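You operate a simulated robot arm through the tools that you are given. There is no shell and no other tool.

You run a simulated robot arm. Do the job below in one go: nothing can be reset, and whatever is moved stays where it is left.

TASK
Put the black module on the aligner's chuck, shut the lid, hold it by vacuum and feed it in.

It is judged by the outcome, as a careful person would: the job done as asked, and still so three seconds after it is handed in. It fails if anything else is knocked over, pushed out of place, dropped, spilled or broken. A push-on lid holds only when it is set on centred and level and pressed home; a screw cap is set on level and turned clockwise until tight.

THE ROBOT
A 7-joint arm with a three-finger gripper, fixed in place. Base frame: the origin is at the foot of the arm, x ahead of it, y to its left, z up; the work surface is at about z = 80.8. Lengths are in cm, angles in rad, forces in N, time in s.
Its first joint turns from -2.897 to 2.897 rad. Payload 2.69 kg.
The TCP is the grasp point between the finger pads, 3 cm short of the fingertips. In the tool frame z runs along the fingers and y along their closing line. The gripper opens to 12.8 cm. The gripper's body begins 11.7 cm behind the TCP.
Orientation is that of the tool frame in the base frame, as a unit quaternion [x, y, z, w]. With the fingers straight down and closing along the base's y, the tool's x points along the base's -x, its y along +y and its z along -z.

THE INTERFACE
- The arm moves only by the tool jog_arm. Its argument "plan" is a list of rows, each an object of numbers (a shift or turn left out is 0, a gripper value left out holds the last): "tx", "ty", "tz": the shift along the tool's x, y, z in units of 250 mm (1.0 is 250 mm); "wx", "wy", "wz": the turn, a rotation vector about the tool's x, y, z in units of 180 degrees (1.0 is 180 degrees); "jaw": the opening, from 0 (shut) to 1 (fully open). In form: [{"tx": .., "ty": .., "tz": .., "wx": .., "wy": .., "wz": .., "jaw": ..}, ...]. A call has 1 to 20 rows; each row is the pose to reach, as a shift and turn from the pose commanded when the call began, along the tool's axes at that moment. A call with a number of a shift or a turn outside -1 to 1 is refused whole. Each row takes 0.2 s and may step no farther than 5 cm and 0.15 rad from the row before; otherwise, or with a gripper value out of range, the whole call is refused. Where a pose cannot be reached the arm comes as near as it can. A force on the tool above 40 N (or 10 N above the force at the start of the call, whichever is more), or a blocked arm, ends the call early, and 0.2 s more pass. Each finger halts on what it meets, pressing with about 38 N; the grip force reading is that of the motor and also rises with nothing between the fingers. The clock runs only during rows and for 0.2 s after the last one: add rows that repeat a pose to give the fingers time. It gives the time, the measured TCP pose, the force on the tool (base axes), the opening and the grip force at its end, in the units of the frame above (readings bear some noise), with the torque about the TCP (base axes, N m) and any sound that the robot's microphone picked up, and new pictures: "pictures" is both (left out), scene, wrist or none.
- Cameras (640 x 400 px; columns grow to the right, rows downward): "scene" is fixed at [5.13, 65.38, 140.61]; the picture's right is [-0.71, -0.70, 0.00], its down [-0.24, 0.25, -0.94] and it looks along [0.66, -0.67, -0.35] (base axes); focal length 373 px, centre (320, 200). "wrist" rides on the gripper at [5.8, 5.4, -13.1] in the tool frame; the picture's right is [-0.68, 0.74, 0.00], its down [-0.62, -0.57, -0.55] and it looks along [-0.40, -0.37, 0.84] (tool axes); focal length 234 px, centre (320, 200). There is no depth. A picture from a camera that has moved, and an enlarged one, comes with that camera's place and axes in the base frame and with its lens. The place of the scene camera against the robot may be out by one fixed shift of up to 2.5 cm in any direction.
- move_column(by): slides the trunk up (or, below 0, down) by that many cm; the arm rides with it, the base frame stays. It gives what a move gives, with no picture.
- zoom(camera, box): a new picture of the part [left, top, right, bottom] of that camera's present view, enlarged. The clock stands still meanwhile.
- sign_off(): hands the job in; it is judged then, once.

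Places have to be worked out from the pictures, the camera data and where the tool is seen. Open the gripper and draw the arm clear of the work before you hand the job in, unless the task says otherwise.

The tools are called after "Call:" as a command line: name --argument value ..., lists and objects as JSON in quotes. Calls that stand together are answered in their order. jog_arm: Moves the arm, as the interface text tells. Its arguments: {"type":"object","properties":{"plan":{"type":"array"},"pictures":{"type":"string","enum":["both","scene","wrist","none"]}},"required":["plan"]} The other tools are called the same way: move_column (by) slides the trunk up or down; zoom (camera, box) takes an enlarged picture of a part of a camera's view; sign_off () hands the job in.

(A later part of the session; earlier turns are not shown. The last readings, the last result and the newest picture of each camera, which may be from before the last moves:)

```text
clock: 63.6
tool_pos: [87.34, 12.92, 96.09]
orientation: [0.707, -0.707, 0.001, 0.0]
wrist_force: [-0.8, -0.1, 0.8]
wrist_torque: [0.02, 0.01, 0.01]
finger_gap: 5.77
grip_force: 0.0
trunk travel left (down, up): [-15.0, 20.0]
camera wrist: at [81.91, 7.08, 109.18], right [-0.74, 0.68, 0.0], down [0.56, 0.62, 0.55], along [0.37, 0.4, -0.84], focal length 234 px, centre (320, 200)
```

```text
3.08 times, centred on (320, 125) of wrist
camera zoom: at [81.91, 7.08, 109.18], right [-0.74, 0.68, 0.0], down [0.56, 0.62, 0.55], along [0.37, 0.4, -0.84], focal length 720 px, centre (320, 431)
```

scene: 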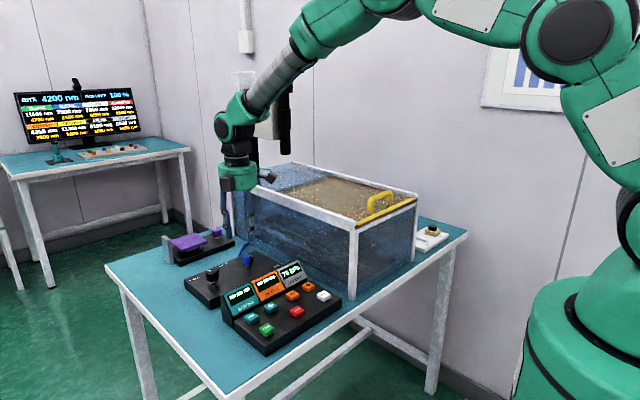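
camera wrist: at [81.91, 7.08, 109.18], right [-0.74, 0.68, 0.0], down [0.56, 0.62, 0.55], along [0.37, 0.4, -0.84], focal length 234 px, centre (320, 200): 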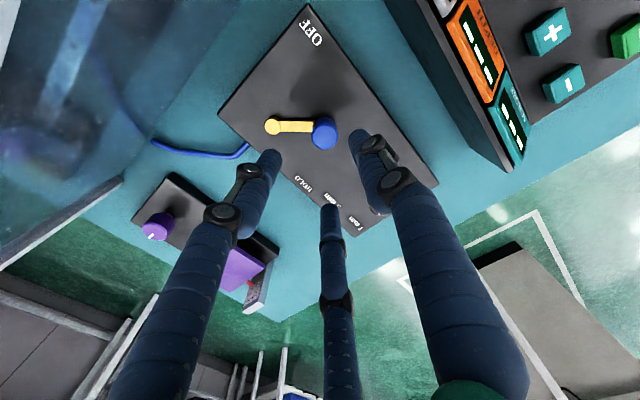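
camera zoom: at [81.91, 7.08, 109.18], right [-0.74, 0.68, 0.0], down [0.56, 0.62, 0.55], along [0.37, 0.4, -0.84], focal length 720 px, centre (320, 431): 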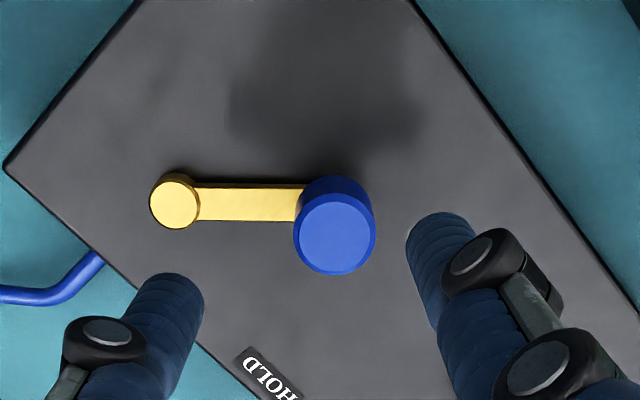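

The lever rests at ~133° and vacuum holds at 70 kPa, but it isn't fully at HOLD. I'll finish the turn by pushing the knob from behind with closed fingers: move beside it (on the OFF side), close, and descend.

Call:
jog_arm --plan '[{"tx": 0.055, "ty": 0.069, "jaw": 0.2}, {"tx": 0.109, "ty": 0.1376, "jaw": 0.0}, {"tx": 0.109, "ty": 0.1376}, {"tx": 0.109, "ty": 0.1376, "tz": 0.1}, {"tx": 0.109, "ty": 0.1376, "tz": 0.2}, {"tx": 0.109, "ty": 0.1376, "tz": 0.26}, {"tx": 0.109, "ty": 0.1376, "tz": 0.3}, {"tx": 0.109, "ty": 0.1376, "tz": 0.3}]' --pictures "both"

Call:
zoom --camera "scene" --box '[215, 215, 305, 285]'

Call:
zoom --camera "wrist" --box '[250, 90, 390, 220]'

```text
clock: 65.4
tool_pos: [84.15, 10.24, 88.39]
orientation: [0.708, -0.706, 0.0, 0.0]
wrist_force: [-0.2, 0.9, -0.1]
wrist_torque: [0.01, -0.01, -0.01]
finger_gap: 0.2
grip_force: 31.5
trunk travel left (down, up): [-15.0, 20.0]
camera wrist: at [78.78, 4.41, 101.54], right [-0.74, 0.68, 0.0], down [0.56, 0.62, 0.55], along [0.37, 0.4, -0.84], focal length 234 px, centre (320, 200)
```

scene: 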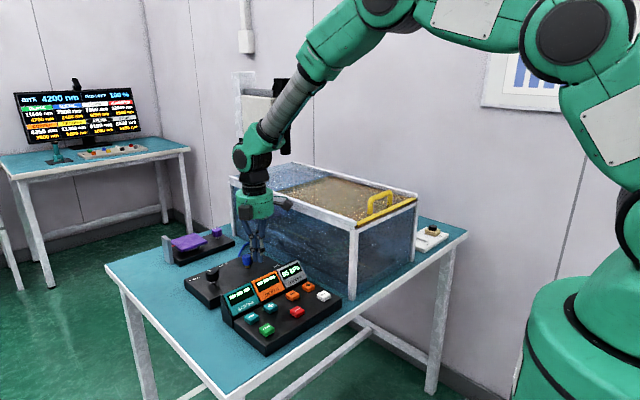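
wrist: 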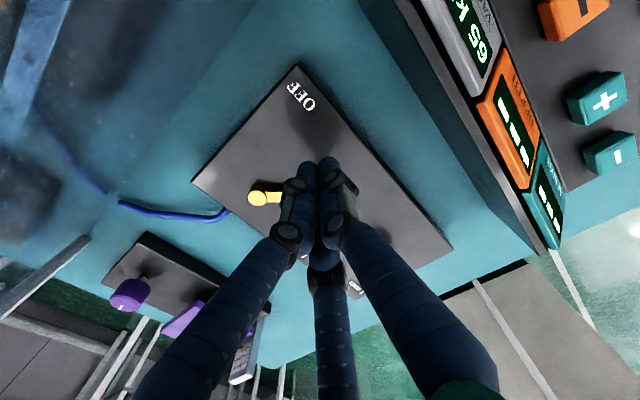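

```text
5.71 times, centred on (260, 250) of scene
camera zoom: at [5.13, 65.38, 140.61], right [-0.71, -0.7, 0.0], down [-0.24, 0.25, -0.94], along [0.66, -0.67, -0.35], focal length 2130 px, centre (663, -86)
```

zoom: 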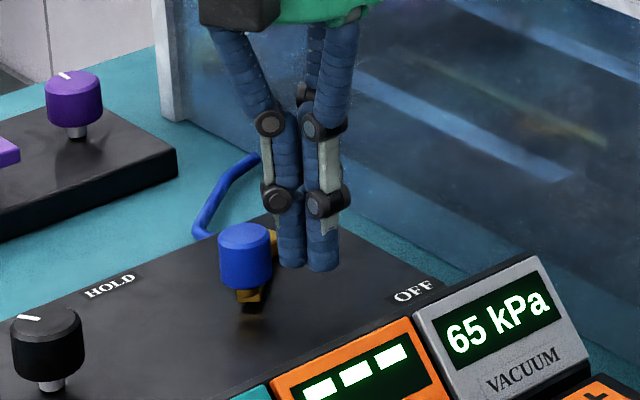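

```text
3.08 times, centred on (320, 155) of wrist
camera zoom: at [78.78, 4.41, 101.54], right [-0.74, 0.68, 0.0], down [0.56, 0.62, 0.55], along [0.37, 0.4, -0.84], focal length 720 px, centre (320, 338)
```

zoom: 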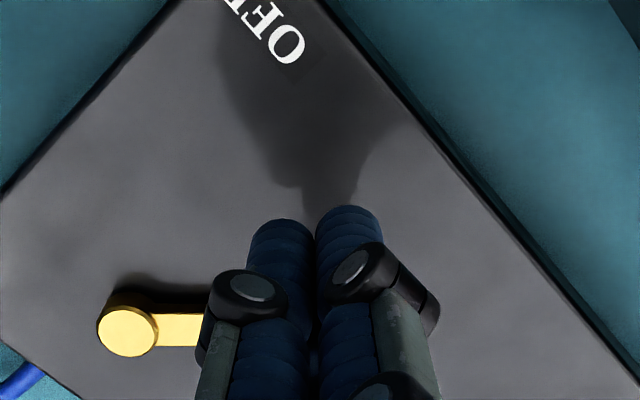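

The display has slipped to 65 kPa, so the lever needs to go fully to HOLD. With closed fingers beside the knob, I push it around along the arc in the first portion.

Call:
jog_arm --plan '[{"tx": -0.0124, "ty": -0.0308}, {"tx": -0.026, "ty": -0.0368}, {"tx": -0.0396, "ty": -0.0428}, {"tx": -0.0522, "ty": -0.0506}, {"tx": -0.0648, "ty": -0.0584}, {"tx": -0.076, "ty": -0.068}, {"tx": -0.0872, "ty": -0.0776}, {"tx": -0.0872, "ty": -0.0776}]' --pictures "both"

Call:
zoom --camera "scene" --box '[215, 215, 305, 285]'

Call:
zoom --camera "wrist" --box '[200, 60, 420, 260]'

```text
clock: 67.2
tool_pos: [86.03, 12.44, 88.56]
orientation: [0.708, -0.706, 0.001, 0.0]
wrist_force: [-0.4, 0.3, -0.1]
wrist_torque: [-0.02, 0.04, 0.01]
finger_gap: 0.21
grip_force: 31.7
trunk travel left (down, up): [-15.0, 20.0]
camera wrist: at [80.65, 6.6, 101.6], right [-0.74, 0.68, 0.0], down [0.56, 0.62, 0.55], along [0.37, 0.4, -0.84], focal length 234 px, centre (320, 200)
```

scene: 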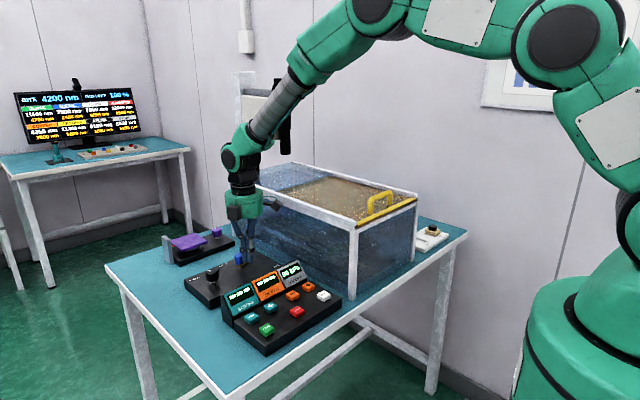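
wrist: 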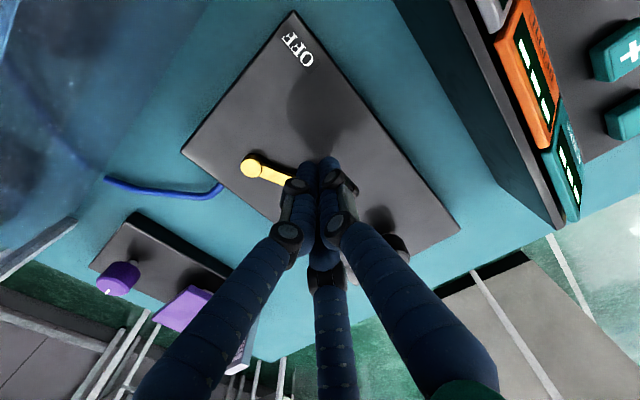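

```text
5.71 times, centred on (260, 250) of scene
camera zoom: at [5.13, 65.38, 140.61], right [-0.71, -0.7, 0.0], down [-0.24, 0.25, -0.94], along [0.66, -0.67, -0.35], focal length 2130 px, centre (663, -86)
```

zoom: 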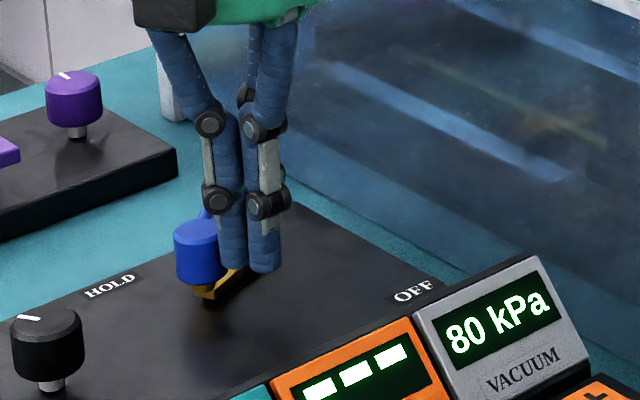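

```text
2.00 times, centred on (310, 160) of wrist
camera zoom: at [80.65, 6.6, 101.6], right [-0.74, 0.68, 0.0], down [0.56, 0.62, 0.55], along [0.37, 0.4, -0.84], focal length 468 px, centre (340, 280)
```

zoom: 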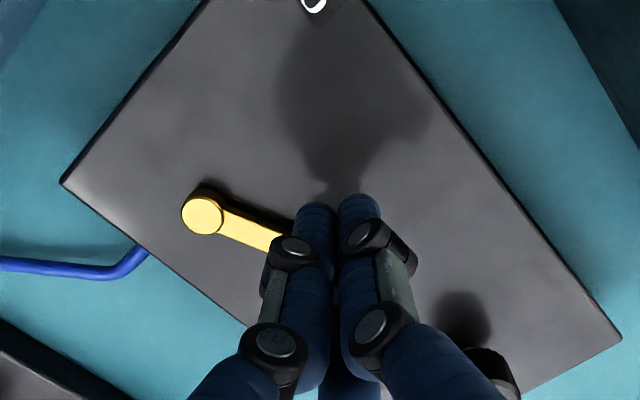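

Vacuum is up to 80 kPa with the lever near 107°. I continue pushing in smaller steps toward 90°.

Call:
jog_arm --plan '[{"tx": -0.01, "ty": -0.0122}, {"tx": -0.0196, "ty": -0.0244}, {"tx": -0.028, "ty": -0.0364}, {"tx": -0.036, "ty": -0.0488}, {"tx": -0.036, "ty": -0.0488}]' --pictures "both"

Call:
zoom --camera "scene" --box '[205, 215, 305, 290]'

Call:
zoom --camera "wrist" --box '[200, 60, 420, 260]'

```text
clock: 68.4
tool_pos: [87.3, 13.51, 88.5]
orientation: [0.708, -0.706, 0.001, 0.0]
wrist_force: [1.1, 0.6, -0.4]
wrist_torque: [-0.02, 0.0, 0.02]
finger_gap: 0.22
grip_force: 30.7
trunk travel left (down, up): [-15.0, 20.0]
camera wrist: at [81.91, 7.56, 101.7], right [-0.74, 0.68, 0.0], down [0.56, 0.62, 0.55], along [0.37, 0.4, -0.84], focal length 234 px, centre (320, 200)
```

scene: 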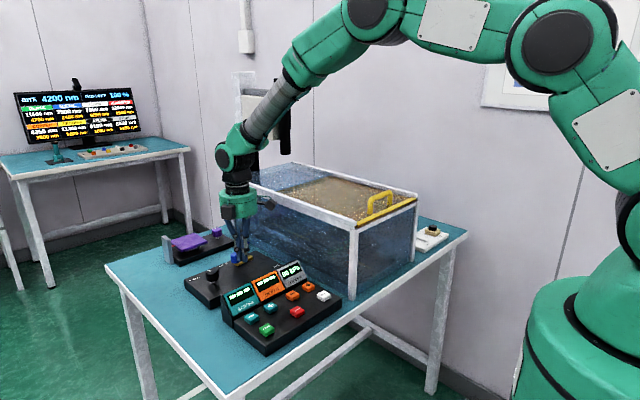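
wrist: 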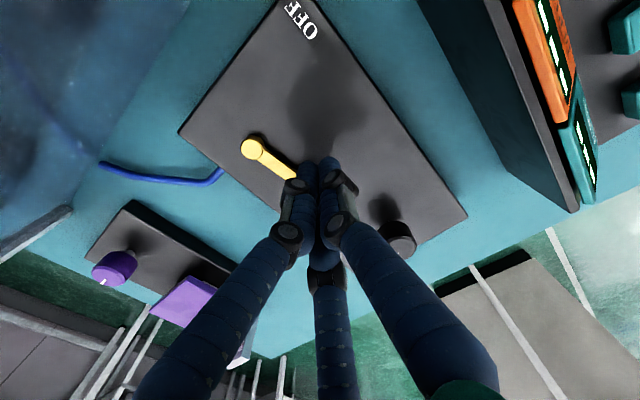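

```text
5.33 times, centred on (255, 252) of scene
camera zoom: at [5.13, 65.38, 140.61], right [-0.71, -0.7, 0.0], down [-0.24, 0.25, -0.94], along [0.66, -0.67, -0.35], focal length 1988 px, centre (667, -80)
```

zoom: 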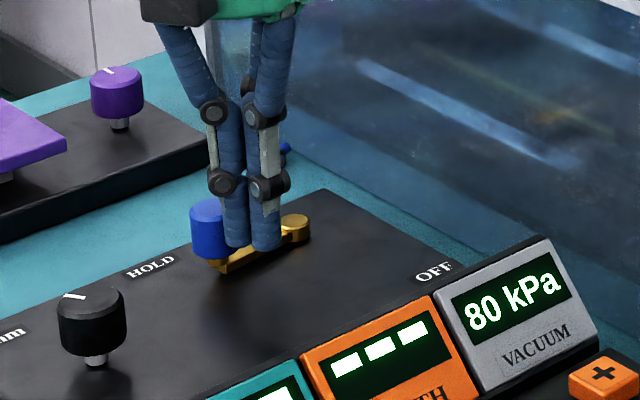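

```text
2.00 times, centred on (310, 160) of wrist
camera zoom: at [81.91, 7.56, 101.7], right [-0.74, 0.68, 0.0], down [0.56, 0.62, 0.55], along [0.37, 0.4, -0.84], focal length 468 px, centre (340, 280)
```

zoom: 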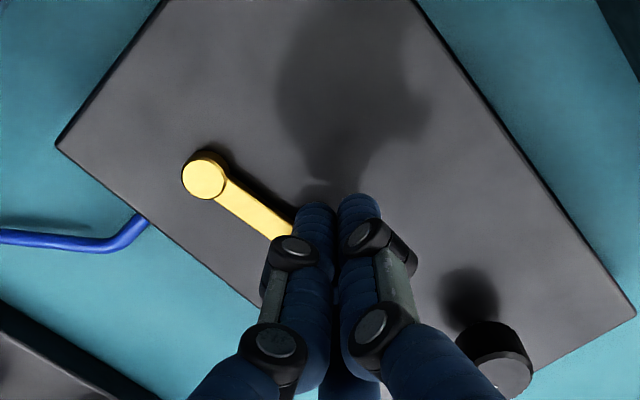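

Vacuum is steady at 80 kPa and the lever is now at ~95°. I push a little more in small steps to seat it at the end of its travel.

Call:
jog_arm --plan '[{"tx": -0.0025, "ty": -0.0065}, {"tx": -0.005, "ty": -0.013}, {"tx": -0.0072, "ty": -0.0195}, {"tx": -0.009, "ty": -0.026}, {"tx": -0.009, "ty": -0.026}]' --pictures "both"

Call:
zoom --camera "scene" --box '[205, 215, 305, 290]'

Call:
zoom --camera "wrist" --box '[200, 60, 420, 260]'

```text
clock: 69.6
tool_pos: [87.82, 13.58, 88.45]
orientation: [0.708, -0.706, 0.0, 0.0]
wrist_force: [0.2, 0.5, 0.3]
wrist_torque: [-0.01, -0.01, 0.0]
finger_gap: 0.22
grip_force: 31.4
trunk travel left (down, up): [-15.0, 20.0]
camera wrist: at [82.49, 7.73, 101.6], right [-0.74, 0.68, 0.0], down [0.56, 0.62, 0.55], along [0.37, 0.4, -0.84], focal length 234 px, centre (320, 200)
```

scene: 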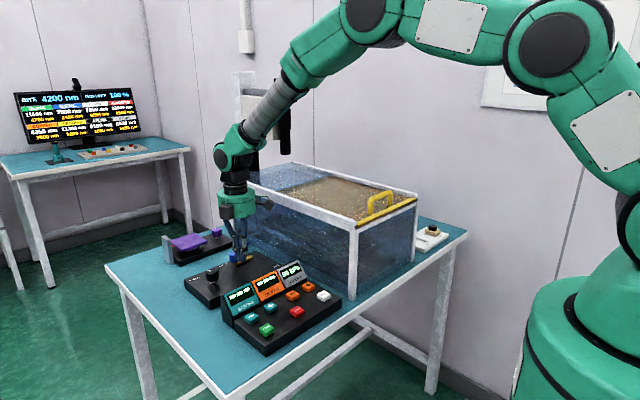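
wrist: 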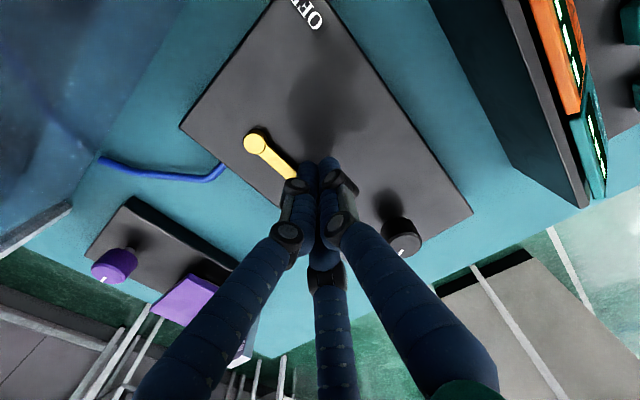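

```text
5.33 times, centred on (255, 252) of scene
camera zoom: at [5.13, 65.38, 140.61], right [-0.71, -0.7, 0.0], down [-0.24, 0.25, -0.94], along [0.66, -0.67, -0.35], focal length 1988 px, centre (667, -80)
```

zoom: 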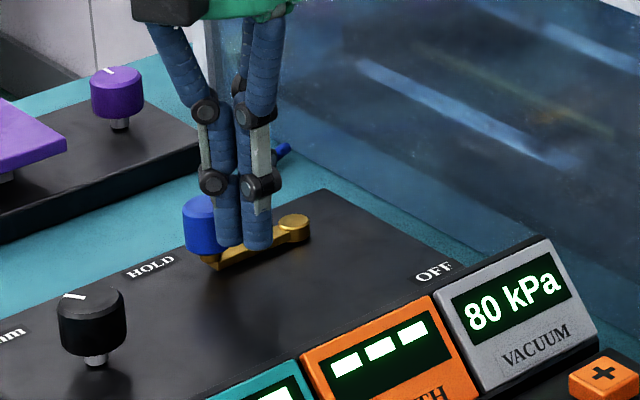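

```text
2.00 times, centred on (310, 160) of wrist
camera zoom: at [82.49, 7.73, 101.6], right [-0.74, 0.68, 0.0], down [0.56, 0.62, 0.55], along [0.37, 0.4, -0.84], focal length 468 px, centre (340, 280)
```

zoom: 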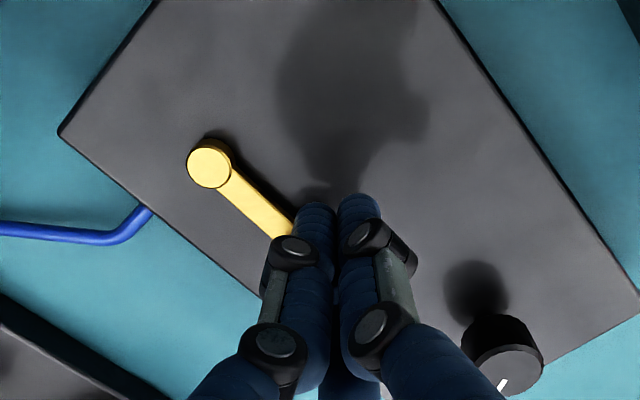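

The lever is now at ~89–90°, vacuum steady at 80 kPa, with no stop felt yet. I nudge 3 mm more to feel for the end stop.

Call:
jog_arm --plan '[{"tx": -0.001, "ty": -0.006}, {"tx": -0.002, "ty": -0.012}, {"tx": -0.002, "ty": -0.012}]' --pictures "wrist"

Call:
zoom --camera "wrist" --box '[200, 60, 420, 260]'

Call:
zoom --camera "scene" --box '[205, 215, 305, 290]'

```text
clock: 70.4
tool_pos: [87.98, 13.75, 88.43]
orientation: [0.707, -0.707, -0.001, 0.001]
wrist_force: [-11.7, -4.8, 0.2]
wrist_torque: [-0.1, 0.21, 0.06]
finger_gap: 0.21
grip_force: 31.3
trunk travel left (down, up): [-15.0, 20.0]
camera wrist: at [82.66, 7.77, 101.61], right [-0.74, 0.68, 0.0], down [0.57, 0.62, 0.55], along [0.37, 0.4, -0.84], focal length 234 px, centre (320, 200)
```

wrist: 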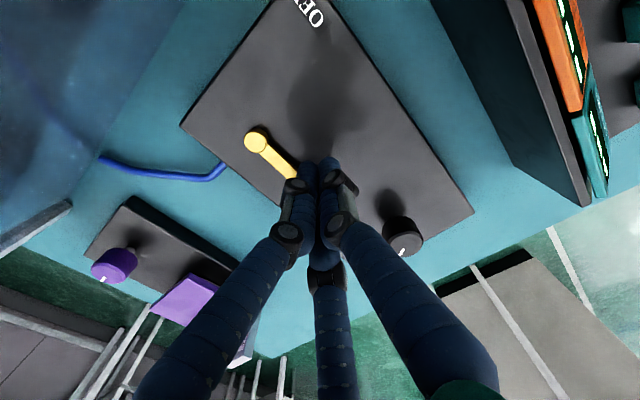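

```text
2.00 times, centred on (310, 160) of wrist
camera zoom: at [82.66, 7.77, 101.61], right [-0.74, 0.68, 0.0], down [0.57, 0.62, 0.55], along [0.37, 0.4, -0.84], focal length 468 px, centre (340, 280)
```

zoom: 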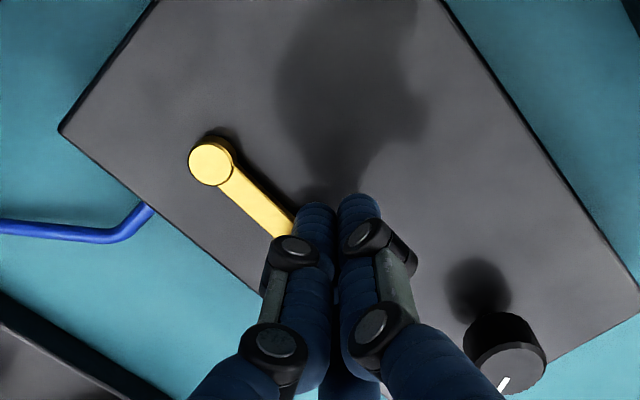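

```text
5.33 times, centred on (255, 252) of scene
camera zoom: at [5.13, 65.38, 140.61], right [-0.71, -0.7, 0.0], down [-0.24, 0.25, -0.94], along [0.66, -0.67, -0.35], focal length 1988 px, centre (667, -80)
```

zoom: 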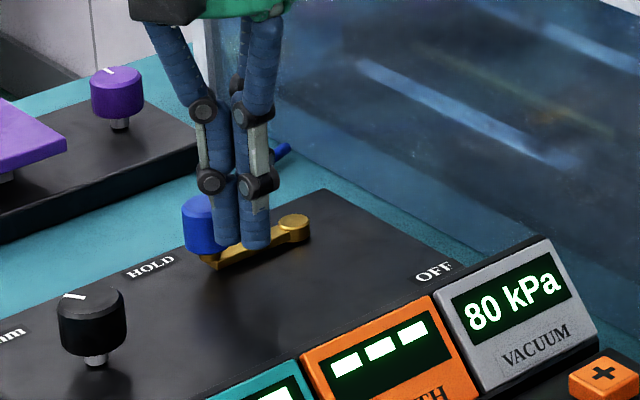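

The end stop is felt (12 N) at ~90° with 80 kPa steady — lever fully at HOLD. I back off, rise, and travel toward the FEED button area for a close look.

Call:
jog_arm --plan '[{"ty": 0.02}, {"ty": 0.04, "tz": -0.04}, {"ty": 0.04, "tz": -0.2}, {"ty": 0.04, "tz": -0.36}, {"ty": 0.04, "tz": -0.52}, {"ty": 0.04, "tz": -0.66}, {"tx": -0.06, "ty": 0.2, "tz": -0.66}, {"tx": -0.12, "ty": 0.37, "tz": -0.66}, {"tx": -0.18, "ty": 0.54, "tz": -0.66}, {"tx": -0.24, "ty": 0.71, "tz": -0.66}, {"tx": -0.3, "ty": 0.87, "tz": -0.66}, {"tx": -0.4, "ty": 1.0, "tz": -0.66}, {"tx": -0.4, "ty": 1.0, "tz": -0.66}]' --pictures "both"

Call:
zoom --camera "scene" --box '[180, 230, 350, 350]'

```text
clock: 73.2
tool_pos: [62.93, 23.85, 105.05]
orientation: [0.708, -0.706, 0.001, -0.002]
wrist_force: [0.0, 0.3, 0.7]
wrist_torque: [-0.02, -0.05, -0.01]
finger_gap: 0.18
grip_force: 31.0
trunk travel left (down, up): [-15.0, 20.0]
camera wrist: at [57.54, 17.91, 118.06], right [-0.74, 0.68, 0.0], down [0.56, 0.62, 0.55], along [0.37, 0.4, -0.84], focal length 234 px, centre (320, 200)
```

scene: 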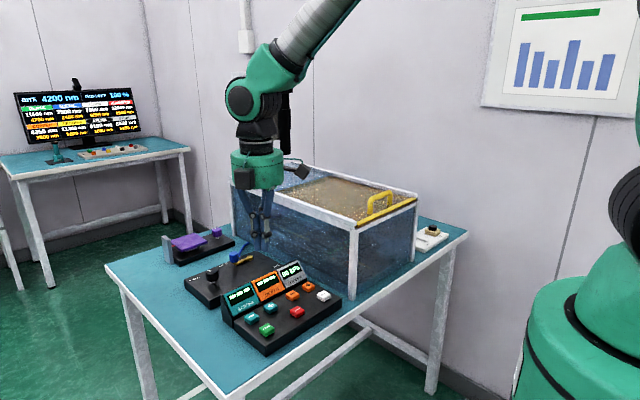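
wrist: 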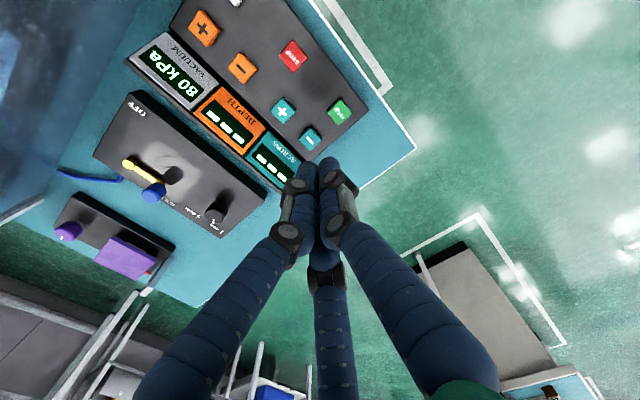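

```text
3.33 times, centred on (265, 290) of scene
camera zoom: at [5.13, 65.38, 140.61], right [-0.71, -0.7, 0.0], down [-0.24, 0.25, -0.94], along [0.66, -0.67, -0.35], focal length 1242 px, centre (503, -100)
```

zoom: 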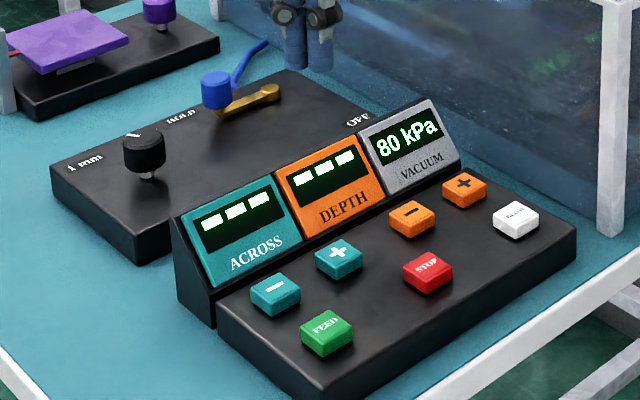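

The lever sits at HOLD with 80 kPa. I zoom the wrist view to locate the FEED button precisely.

Call:
zoom --camera "wrist" --box '[250, 30, 400, 180]'

Call:
zoom --camera "scene" --box '[240, 300, 310, 350]'

```text
2.67 times, centred on (325, 105) of wrist
camera zoom: at [57.54, 17.91, 118.06], right [-0.74, 0.68, 0.0], down [0.56, 0.62, 0.55], along [0.37, 0.4, -0.84], focal length 624 px, centre (307, 453)
```

zoom: 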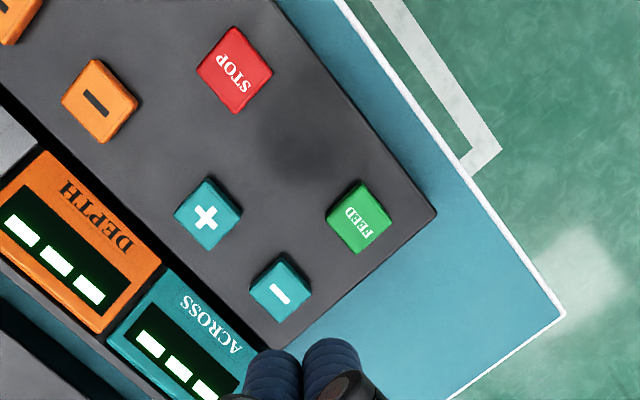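

```text
8.00 times, centred on (275, 325) of scene
camera zoom: at [5.13, 65.38, 140.61], right [-0.71, -0.7, 0.0], down [-0.24, 0.25, -0.94], along [0.66, -0.67, -0.35], focal length 2982 px, centre (680, -800)
```

zoom: 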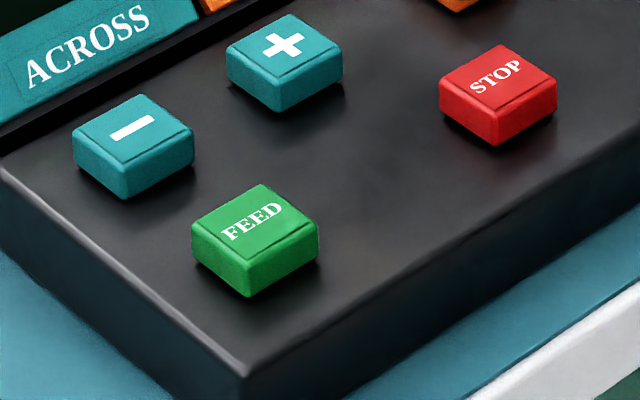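

FEED's top centre is at about [60.5, 25.3, 84.2]. I move above it with closed fingers, down to ~2 cm above, and check alignment.

Call:
jog_arm --plan '[{"tx": -0.058, "ty": 0.097, "tz": 0.05}, {"tx": -0.058, "ty": 0.097, "tz": 0.2}, {"tx": -0.058, "ty": 0.097, "tz": 0.36}, {"tx": -0.058, "ty": 0.097, "tz": 0.5}, {"tx": -0.058, "ty": 0.097, "tz": 0.6}, {"tx": -0.058, "ty": 0.097, "tz": 0.636}, {"tx": -0.058, "ty": 0.097, "tz": 0.636}]' --pictures "both"

Call:
zoom --camera "scene" --box '[225, 270, 315, 345]'

Call:
zoom --camera "wrist" --box '[250, 80, 400, 230]'

```text
clock: 74.8
tool_pos: [60.72, 24.98, 88.92]
orientation: [0.708, -0.706, 0.001, -0.001]
wrist_force: [1.0, 0.3, 0.3]
wrist_torque: [-0.02, -0.02, 0.0]
finger_gap: 0.21
grip_force: 31.7
trunk travel left (down, up): [-15.0, 20.0]
camera wrist: at [55.34, 19.09, 102.12], right [-0.74, 0.68, 0.0], down [0.56, 0.62, 0.55], along [0.37, 0.4, -0.84], focal length 234 px, centre (320, 200)
```

scene: 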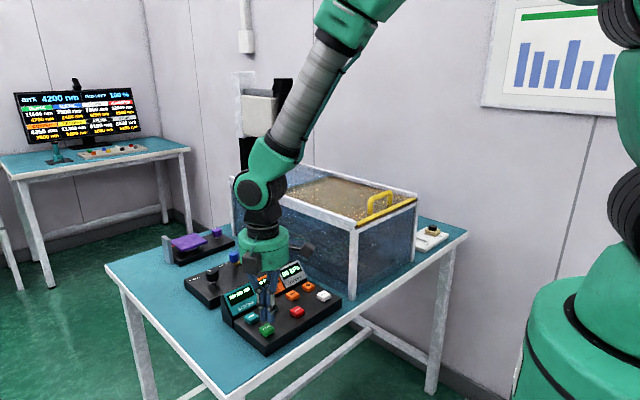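
wrist: 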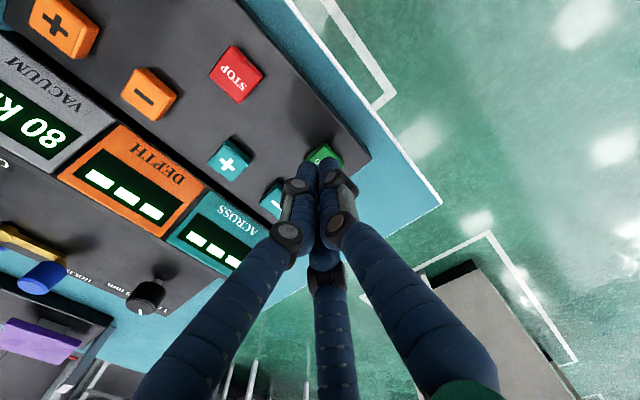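

```text
5.33 times, centred on (270, 308) of scene
camera zoom: at [5.13, 65.38, 140.61], right [-0.71, -0.7, 0.0], down [-0.24, 0.25, -0.94], along [0.66, -0.67, -0.35], focal length 1988 px, centre (587, -373)
```

zoom: 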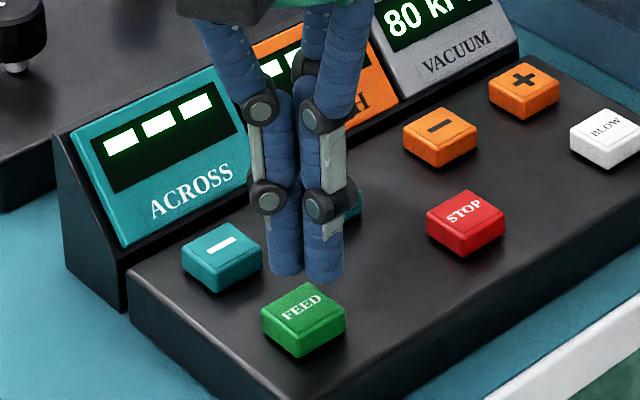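

```text
2.67 times, centred on (325, 155) of wrist
camera zoom: at [55.34, 19.09, 102.12], right [-0.74, 0.68, 0.0], down [0.56, 0.62, 0.55], along [0.37, 0.4, -0.84], focal length 624 px, centre (307, 320)
```

zoom: 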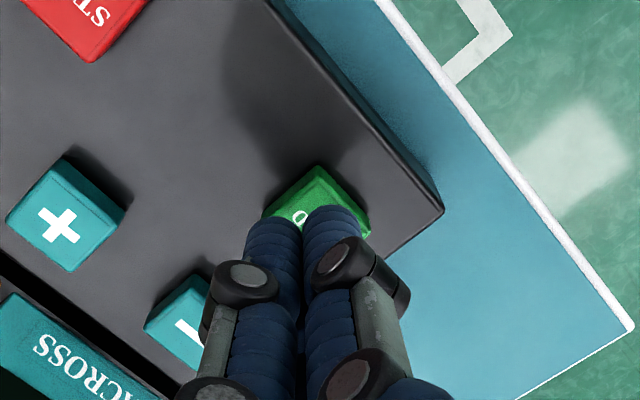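

The tool is ~2.5 mm off in x from the button centre [60.46, 25.0]. I correct and lower to just above the button top.

Call:
jog_arm --plan '[{"ty": 0.01, "tz": 0.02}, {"ty": 0.01, "tz": 0.04}, {"ty": 0.01, "tz": 0.056}, {"ty": 0.01, "tz": 0.056}]' --pictures "none"

Call:
zoom --camera "scene" --box '[225, 270, 315, 345]'

```text
clock: 75.8
tool_pos: [60.46, 25.13, 87.64]
orientation: [0.708, -0.706, 0.001, -0.001]
wrist_force: [0.0, 0.0, 0.8]
wrist_torque: [0.0, -0.02, 0.0]
finger_gap: 0.2
grip_force: 31.7
trunk travel left (down, up): [-15.0, 20.0]
```

```text
5.33 times, centred on (270, 308) of scene
camera zoom: at [5.13, 65.38, 140.61], right [-0.71, -0.7, 0.0], down [-0.24, 0.25, -0.94], along [0.66, -0.67, -0.35], focal length 1988 px, centre (587, -373)
```

zoom: 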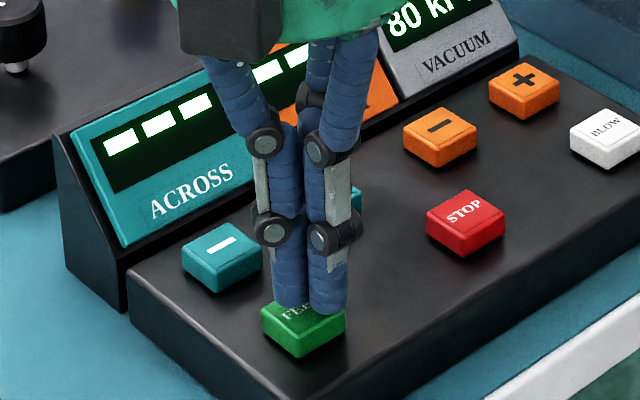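

Aligned directly over FEED. I press down gently in 1 mm steps and release.

Call:
jog_arm --plan '[{"tz": 0.006}, {"tz": 0.012}, {"tz": 0.018}, {"tz": 0.022}, {"tz": 0.026}, {"tz": 0.026}]' --pictures "scene"

Call:
zoom --camera "scene" --box '[210, 250, 350, 350]'

```text
clock: 77.2
tool_pos: [60.57, 25.13, 86.98]
orientation: [0.708, -0.707, 0.001, -0.001]
wrist_force: [-0.3, -0.9, 1.4]
wrist_torque: [0.03, -0.02, 0.02]
finger_gap: 0.21
grip_force: 31.5
trunk travel left (down, up): [-15.0, 20.0]
```

scene: 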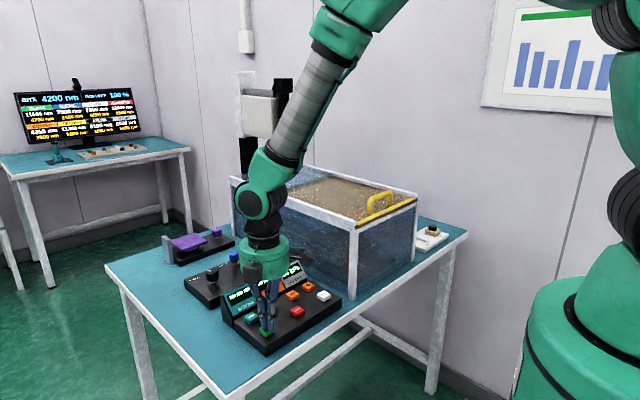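

```text
4.00 times, centred on (280, 300) of scene
camera zoom: at [5.13, 65.38, 140.61], right [-0.71, -0.7, 0.0], down [-0.24, 0.25, -0.94], along [0.66, -0.67, -0.35], focal length 1491 px, centre (480, -200)
```

zoom: 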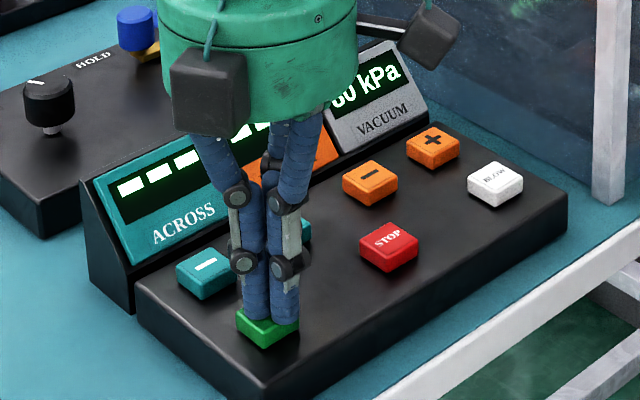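

Barely any force yet (1.4 N). I press 2 mm further.

Call:
jog_arm --plan '[{"tz": 0.004}, {"tz": 0.008}, {"tz": 0.008}]' --pictures "none"

Call:
zoom --camera "scene" --box '[210, 250, 350, 350]'

```text
clock: 78.0
tool_pos: [60.52, 25.12, 86.84]
orientation: [0.708, -0.706, 0.001, -0.001]
wrist_force: [-0.7, 1.1, 2.0]
wrist_torque: [0.0, -0.02, 0.0]
finger_gap: 0.2
grip_force: 31.5
trunk travel left (down, up): [-15.0, 20.0]
```

```text
4.00 times, centred on (280, 300) of scene
camera zoom: at [5.13, 65.38, 140.61], right [-0.71, -0.7, 0.0], down [-0.24, 0.25, -0.94], along [0.66, -0.67, -0.35], focal length 1491 px, centre (480, -200)
```

zoom: 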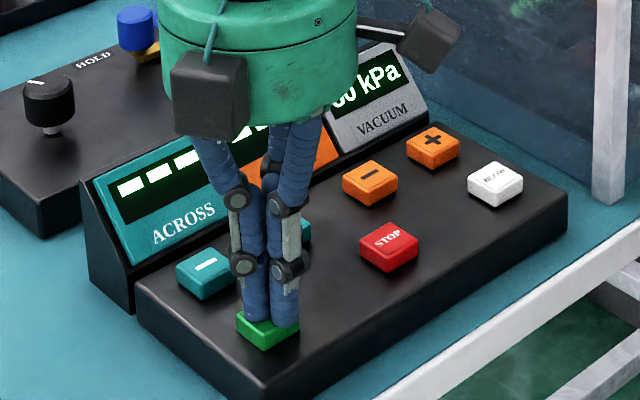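

Force is creeping up (2 N); the button seems to be yielding. I press another 2 mm.

Call:
jog_arm --plan '[{"tz": 0.004}, {"tz": 0.008}, {"tz": 0.008}]' --pictures "none"

Call:
zoom --camera "scene" --box '[210, 250, 350, 350]'

```text
clock: 78.8
tool_pos: [60.56, 25.07, 86.7]
orientation: [0.708, -0.706, 0.001, 0.0]
wrist_force: [1.4, -0.4, 1.8]
wrist_torque: [0.02, -0.03, 0.03]
finger_gap: 0.58
grip_force: 31.3
trunk travel left (down, up): [-15.0, 20.0]
heard: click
```

```text
4.00 times, centred on (280, 300) of scene
camera zoom: at [5.13, 65.38, 140.61], right [-0.71, -0.7, 0.0], down [-0.24, 0.25, -0.94], along [0.66, -0.67, -0.35], focal length 1491 px, centre (480, -200)
```

zoom: 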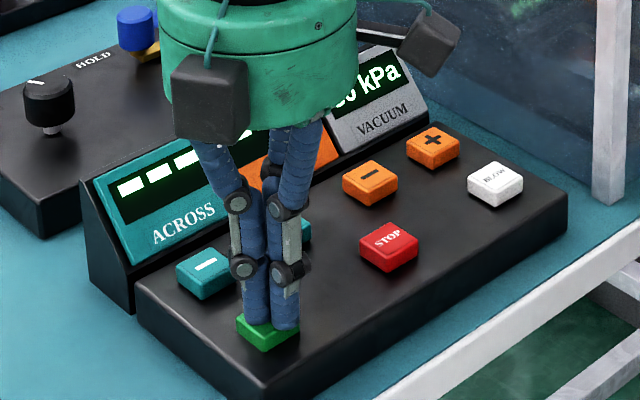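

A click was heard — FEED has been pressed. I release by rising and look at what the aligner does.

Call:
jog_arm --plan '[{"tz": -0.02}, {"tz": -0.06}, {"tz": -0.14}, {"tz": -0.28}, {"tz": -0.44}, {"tz": -0.6}, {"tz": -0.6}]' --pictures "both"

Call:
zoom --camera "scene" --box '[180, 230, 350, 350]'

Call:
zoom --camera "scene" --box '[220, 150, 430, 300]'

```text
clock: 80.4
tool_pos: [60.54, 25.09, 101.54]
orientation: [0.708, -0.707, 0.001, -0.001]
wrist_force: [-0.1, 1.4, 0.1]
wrist_torque: [0.01, -0.05, -0.02]
finger_gap: 0.18
grip_force: 31.3
trunk travel left (down, up): [-15.0, 20.0]
camera wrist: at [55.22, 19.16, 114.72], right [-0.74, 0.68, 0.0], down [0.56, 0.62, 0.55], along [0.37, 0.4, -0.84], focal length 234 px, centre (320, 200)
```

scene: 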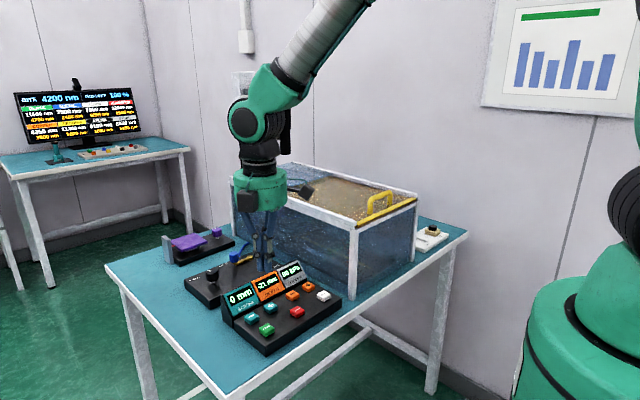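
wrist: 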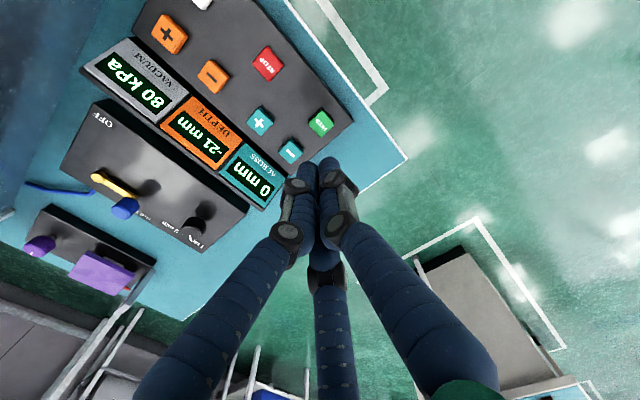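

```text
3.33 times, centred on (265, 290) of scene
camera zoom: at [5.13, 65.38, 140.61], right [-0.71, -0.7, 0.0], down [-0.24, 0.25, -0.94], along [0.66, -0.67, -0.35], focal length 1242 px, centre (503, -100)
```

zoom: 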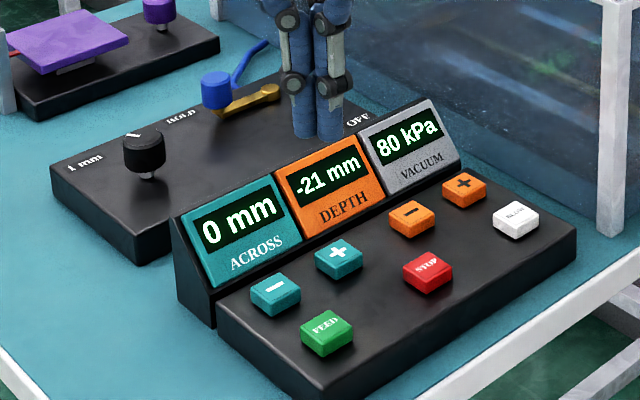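

```text
2.67 times, centred on (325, 225) of scene
camera zoom: at [5.13, 65.38, 140.61], right [-0.71, -0.7, 0.0], down [-0.24, 0.25, -0.94], along [0.66, -0.67, -0.35], focal length 994 px, centre (307, 133)
```

zoom: 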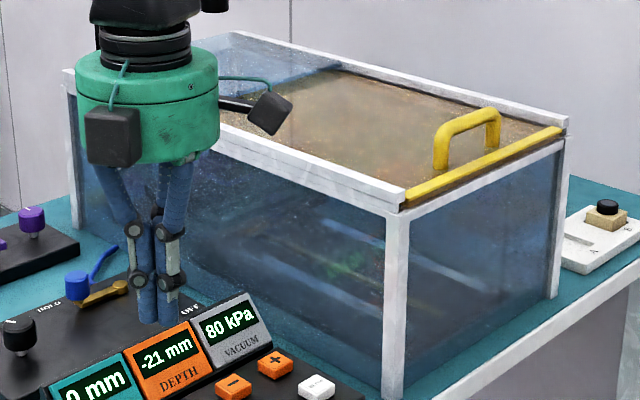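

The displays now read ACROSS 0 mm and DEPTH −21 mm; the feed may still be moving. I wait a moment and read again.

Call:
jog_arm --plan '[{"tz": 0}, {"tz": 0}, {"tz": 0}, {"tz": 0}, {"tz": 0}]' --pictures "both"

Call:
zoom --camera "scene" --box '[215, 255, 315, 330]'

Call:
zoom --camera "scene" --box '[220, 150, 430, 300]'

```text
clock: 81.6
tool_pos: [60.73, 25.18, 101.57]
orientation: [0.708, -0.707, 0.001, -0.001]
wrist_force: [0.1, 0.2, -0.1]
wrist_torque: [0.0, 0.0, -0.03]
finger_gap: 0.19
grip_force: 31.6
trunk travel left (down, up): [-15.0, 20.0]
camera wrist: at [55.28, 19.18, 114.67], right [-0.74, 0.68, 0.0], down [0.56, 0.62, 0.55], along [0.37, 0.4, -0.84], focal length 234 px, centre (320, 200)
```

scene: 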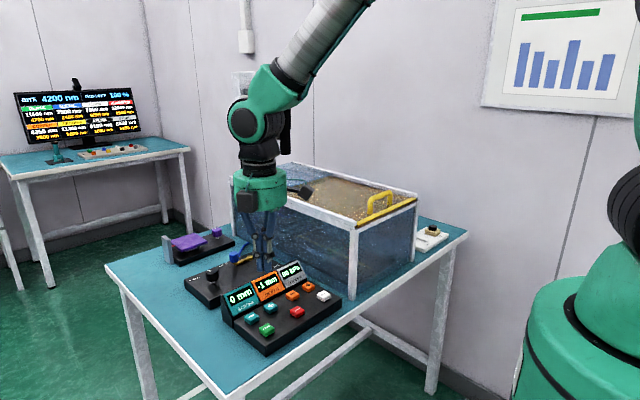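
wrist: 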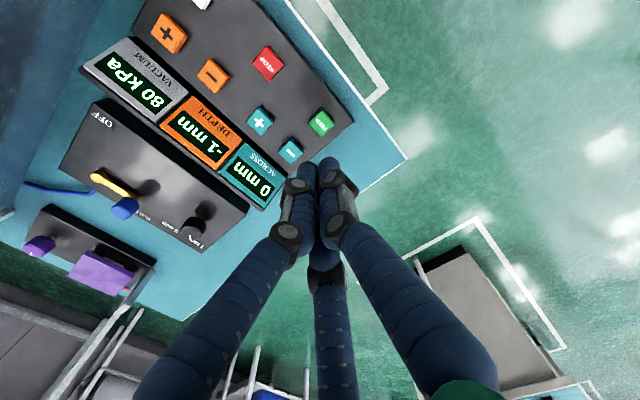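

```text
5.33 times, centred on (265, 292) of scene
camera zoom: at [5.13, 65.38, 140.61], right [-0.71, -0.7, 0.0], down [-0.24, 0.25, -0.94], along [0.66, -0.67, -0.35], focal length 1988 px, centre (613, -293)
```

zoom: 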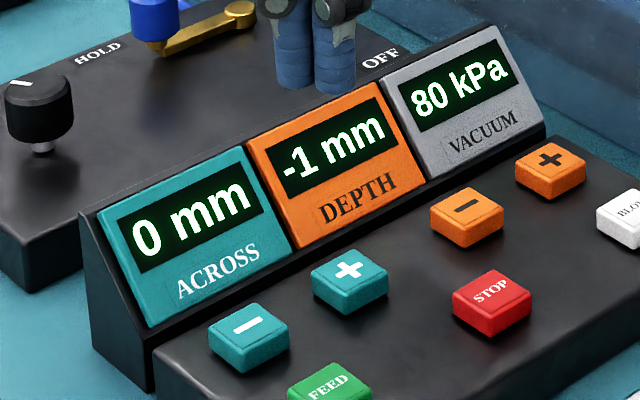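

```text
2.67 times, centred on (325, 225) of scene
camera zoom: at [5.13, 65.38, 140.61], right [-0.71, -0.7, 0.0], down [-0.24, 0.25, -0.94], along [0.66, -0.67, -0.35], focal length 994 px, centre (307, 133)
```

zoom: 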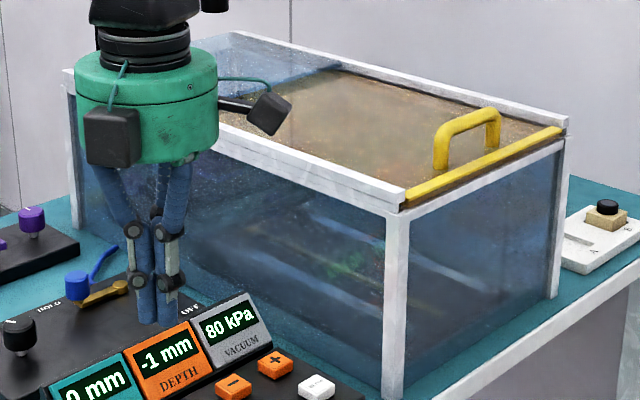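

DEPTH moved from −21 to −1 mm, so the feed is advancing under vacuum. I wait further until it settles.

Call:
jog_arm --plan '[{"tz": 0}, {"tz": 0}, {"tz": 0}, {"tz": 0}, {"tz": 0}, {"tz": 0}, {"tz": 0}, {"tz": 0}]' --pictures "scene"

Call:
zoom --camera "scene" --box '[215, 255, 315, 330]'

```text
clock: 83.4
tool_pos: [60.76, 25.04, 101.5]
orientation: [0.708, -0.707, 0.001, -0.001]
wrist_force: [-0.7, 0.7, 0.2]
wrist_torque: [-0.01, 0.0, 0.02]
finger_gap: 0.22
grip_force: 31.2
trunk travel left (down, up): [-15.0, 20.0]
```

scene: 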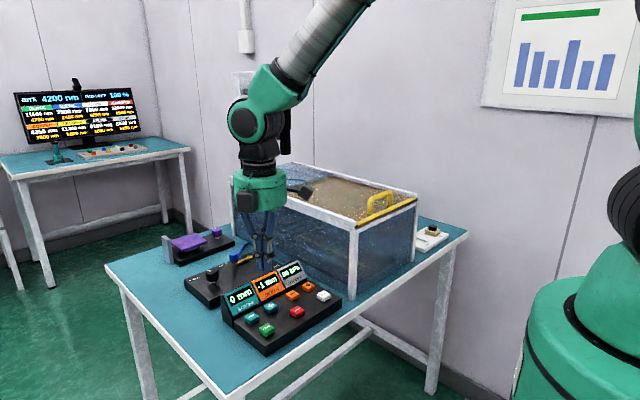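

```text
5.33 times, centred on (265, 292) of scene
camera zoom: at [5.13, 65.38, 140.61], right [-0.71, -0.7, 0.0], down [-0.24, 0.25, -0.94], along [0.66, -0.67, -0.35], focal length 1988 px, centre (613, -293)
```

zoom: 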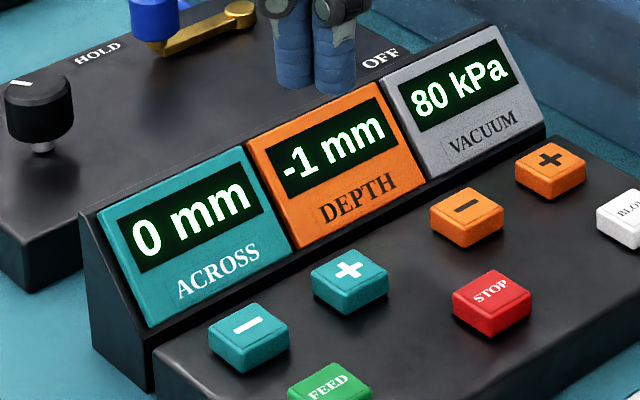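

The feed has settled: ACROSS 0 mm, DEPTH −1 mm, vacuum 80 kPa. I open the gripper, draw the arm up and away, and go to verify the stage inside the box.

Call:
jog_arm --plan '[{"tz": -0.18}, {"tz": -0.36}, {"tz": -0.54}, {"tz": -0.72}, {"tz": -0.88}, {"tx": 0.18, "tz": -0.88, "jaw": 0.5}, {"tx": 0.36, "tz": -0.88, "jaw": 1.0}, {"tx": 0.54, "tz": -0.88}, {"tx": 0.72, "tz": -0.88}, {"tx": 0.9, "tz": -0.88}, {"tx": 1.0, "tz": -0.88}, {"tx": 1.0, "tz": -0.88}]' --pictures "none"

Call:
jog_arm --plan '[{"tx": 0.16, "ty": -0.08}, {"tx": 0.32, "ty": -0.16}, {"tx": 0.48, "ty": -0.24}, {"tx": 0.64, "ty": -0.32}, {"tx": 0.8, "ty": -0.4}, {"tx": 0.96, "ty": -0.48}, {"tx": 1.0, "ty": -0.5}, {"tx": 1.0, "ty": -0.5}]' --pictures "both"

```text
clock: 86.0
tool_pos: [60.73, -0.15, 123.79]
orientation: [0.708, -0.706, 0.001, -0.001]
wrist_force: [0.3, -0.5, 0.2]
wrist_torque: [0.01, 0.0, 0.0]
finger_gap: 12.79
grip_force: 0.1
trunk travel left (down, up): [-15.0, 20.0]
```

```text
clock: 87.8
tool_pos: [73.07, -24.96, 123.57]
orientation: [0.708, -0.707, 0.001, -0.001]
wrist_force: [-0.1, 0.9, 0.2]
wrist_torque: [0.0, 0.0, -0.03]
finger_gap: 12.78
grip_force: 0.0
trunk travel left (down, up): [-15.0, 20.0]
camera wrist: at [67.7, -30.81, 136.66], right [-0.74, 0.68, 0.0], down [0.56, 0.62, 0.55], along [0.37, 0.4, -0.84], focal length 234 px, centre (320, 200)
```

scene: 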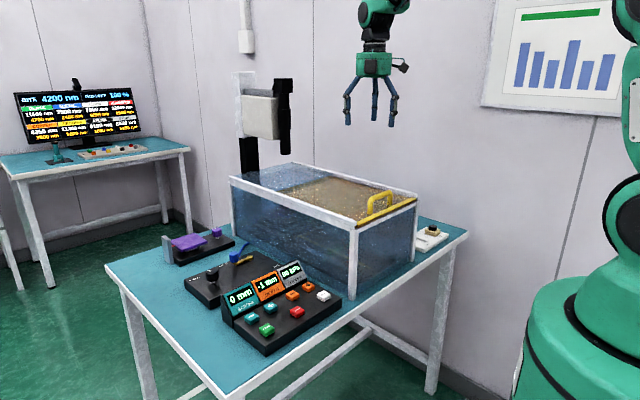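
wrist: 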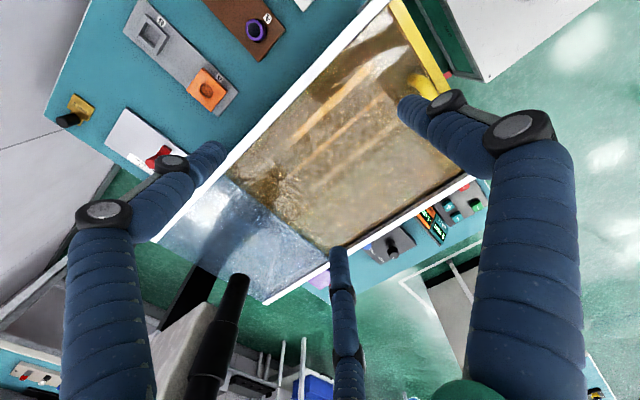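

Call:
zoom --camera "wrist" --box '[150, 150, 350, 310]'

Call:
zoom --camera "scene" --box '[180, 150, 440, 340]'

Call:
zoom --camera "scene" --box '[225, 155, 365, 265]'

```text
2.50 times, centred on (250, 230) of wrist
camera zoom: at [67.7, -30.81, 136.66], right [-0.74, 0.68, 0.0], down [0.56, 0.62, 0.55], along [0.37, 0.4, -0.84], focal length 585 px, centre (495, 125)
```

zoom: 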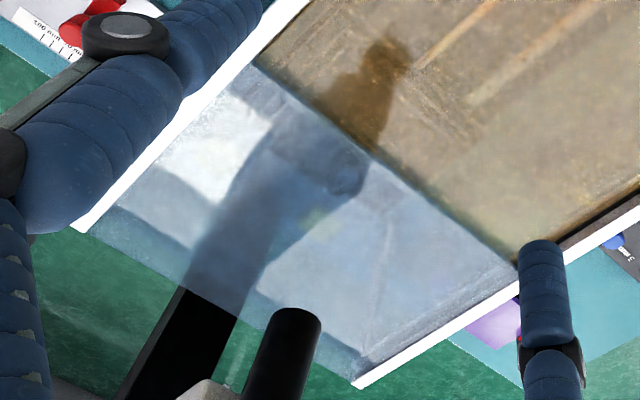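

```text
2.11 times, centred on (310, 245) of scene
camera zoom: at [5.13, 65.38, 140.61], right [-0.71, -0.7, 0.0], down [-0.24, 0.25, -0.94], along [0.66, -0.67, -0.35], focal length 785 px, centre (341, 105)
```

zoom: 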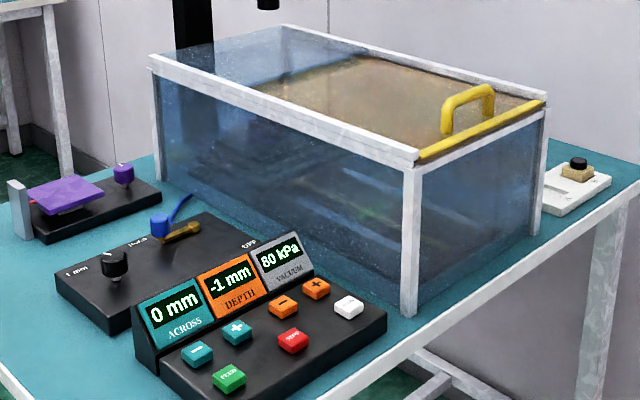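

```text
3.64 times, centred on (295, 210) of scene
camera zoom: at [5.13, 65.38, 140.61], right [-0.71, -0.7, 0.0], down [-0.24, 0.25, -0.94], along [0.66, -0.67, -0.35], focal length 1355 px, centre (411, 164)
```

zoom: 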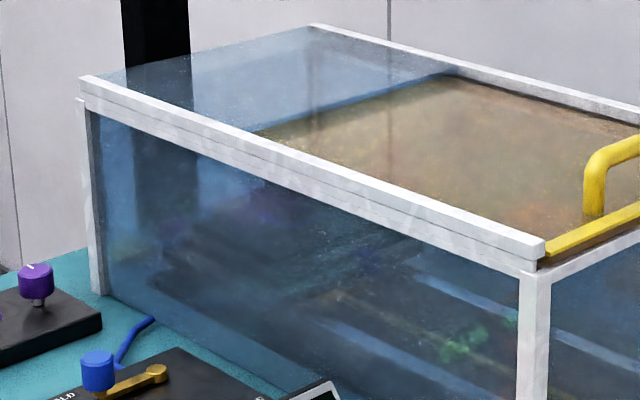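

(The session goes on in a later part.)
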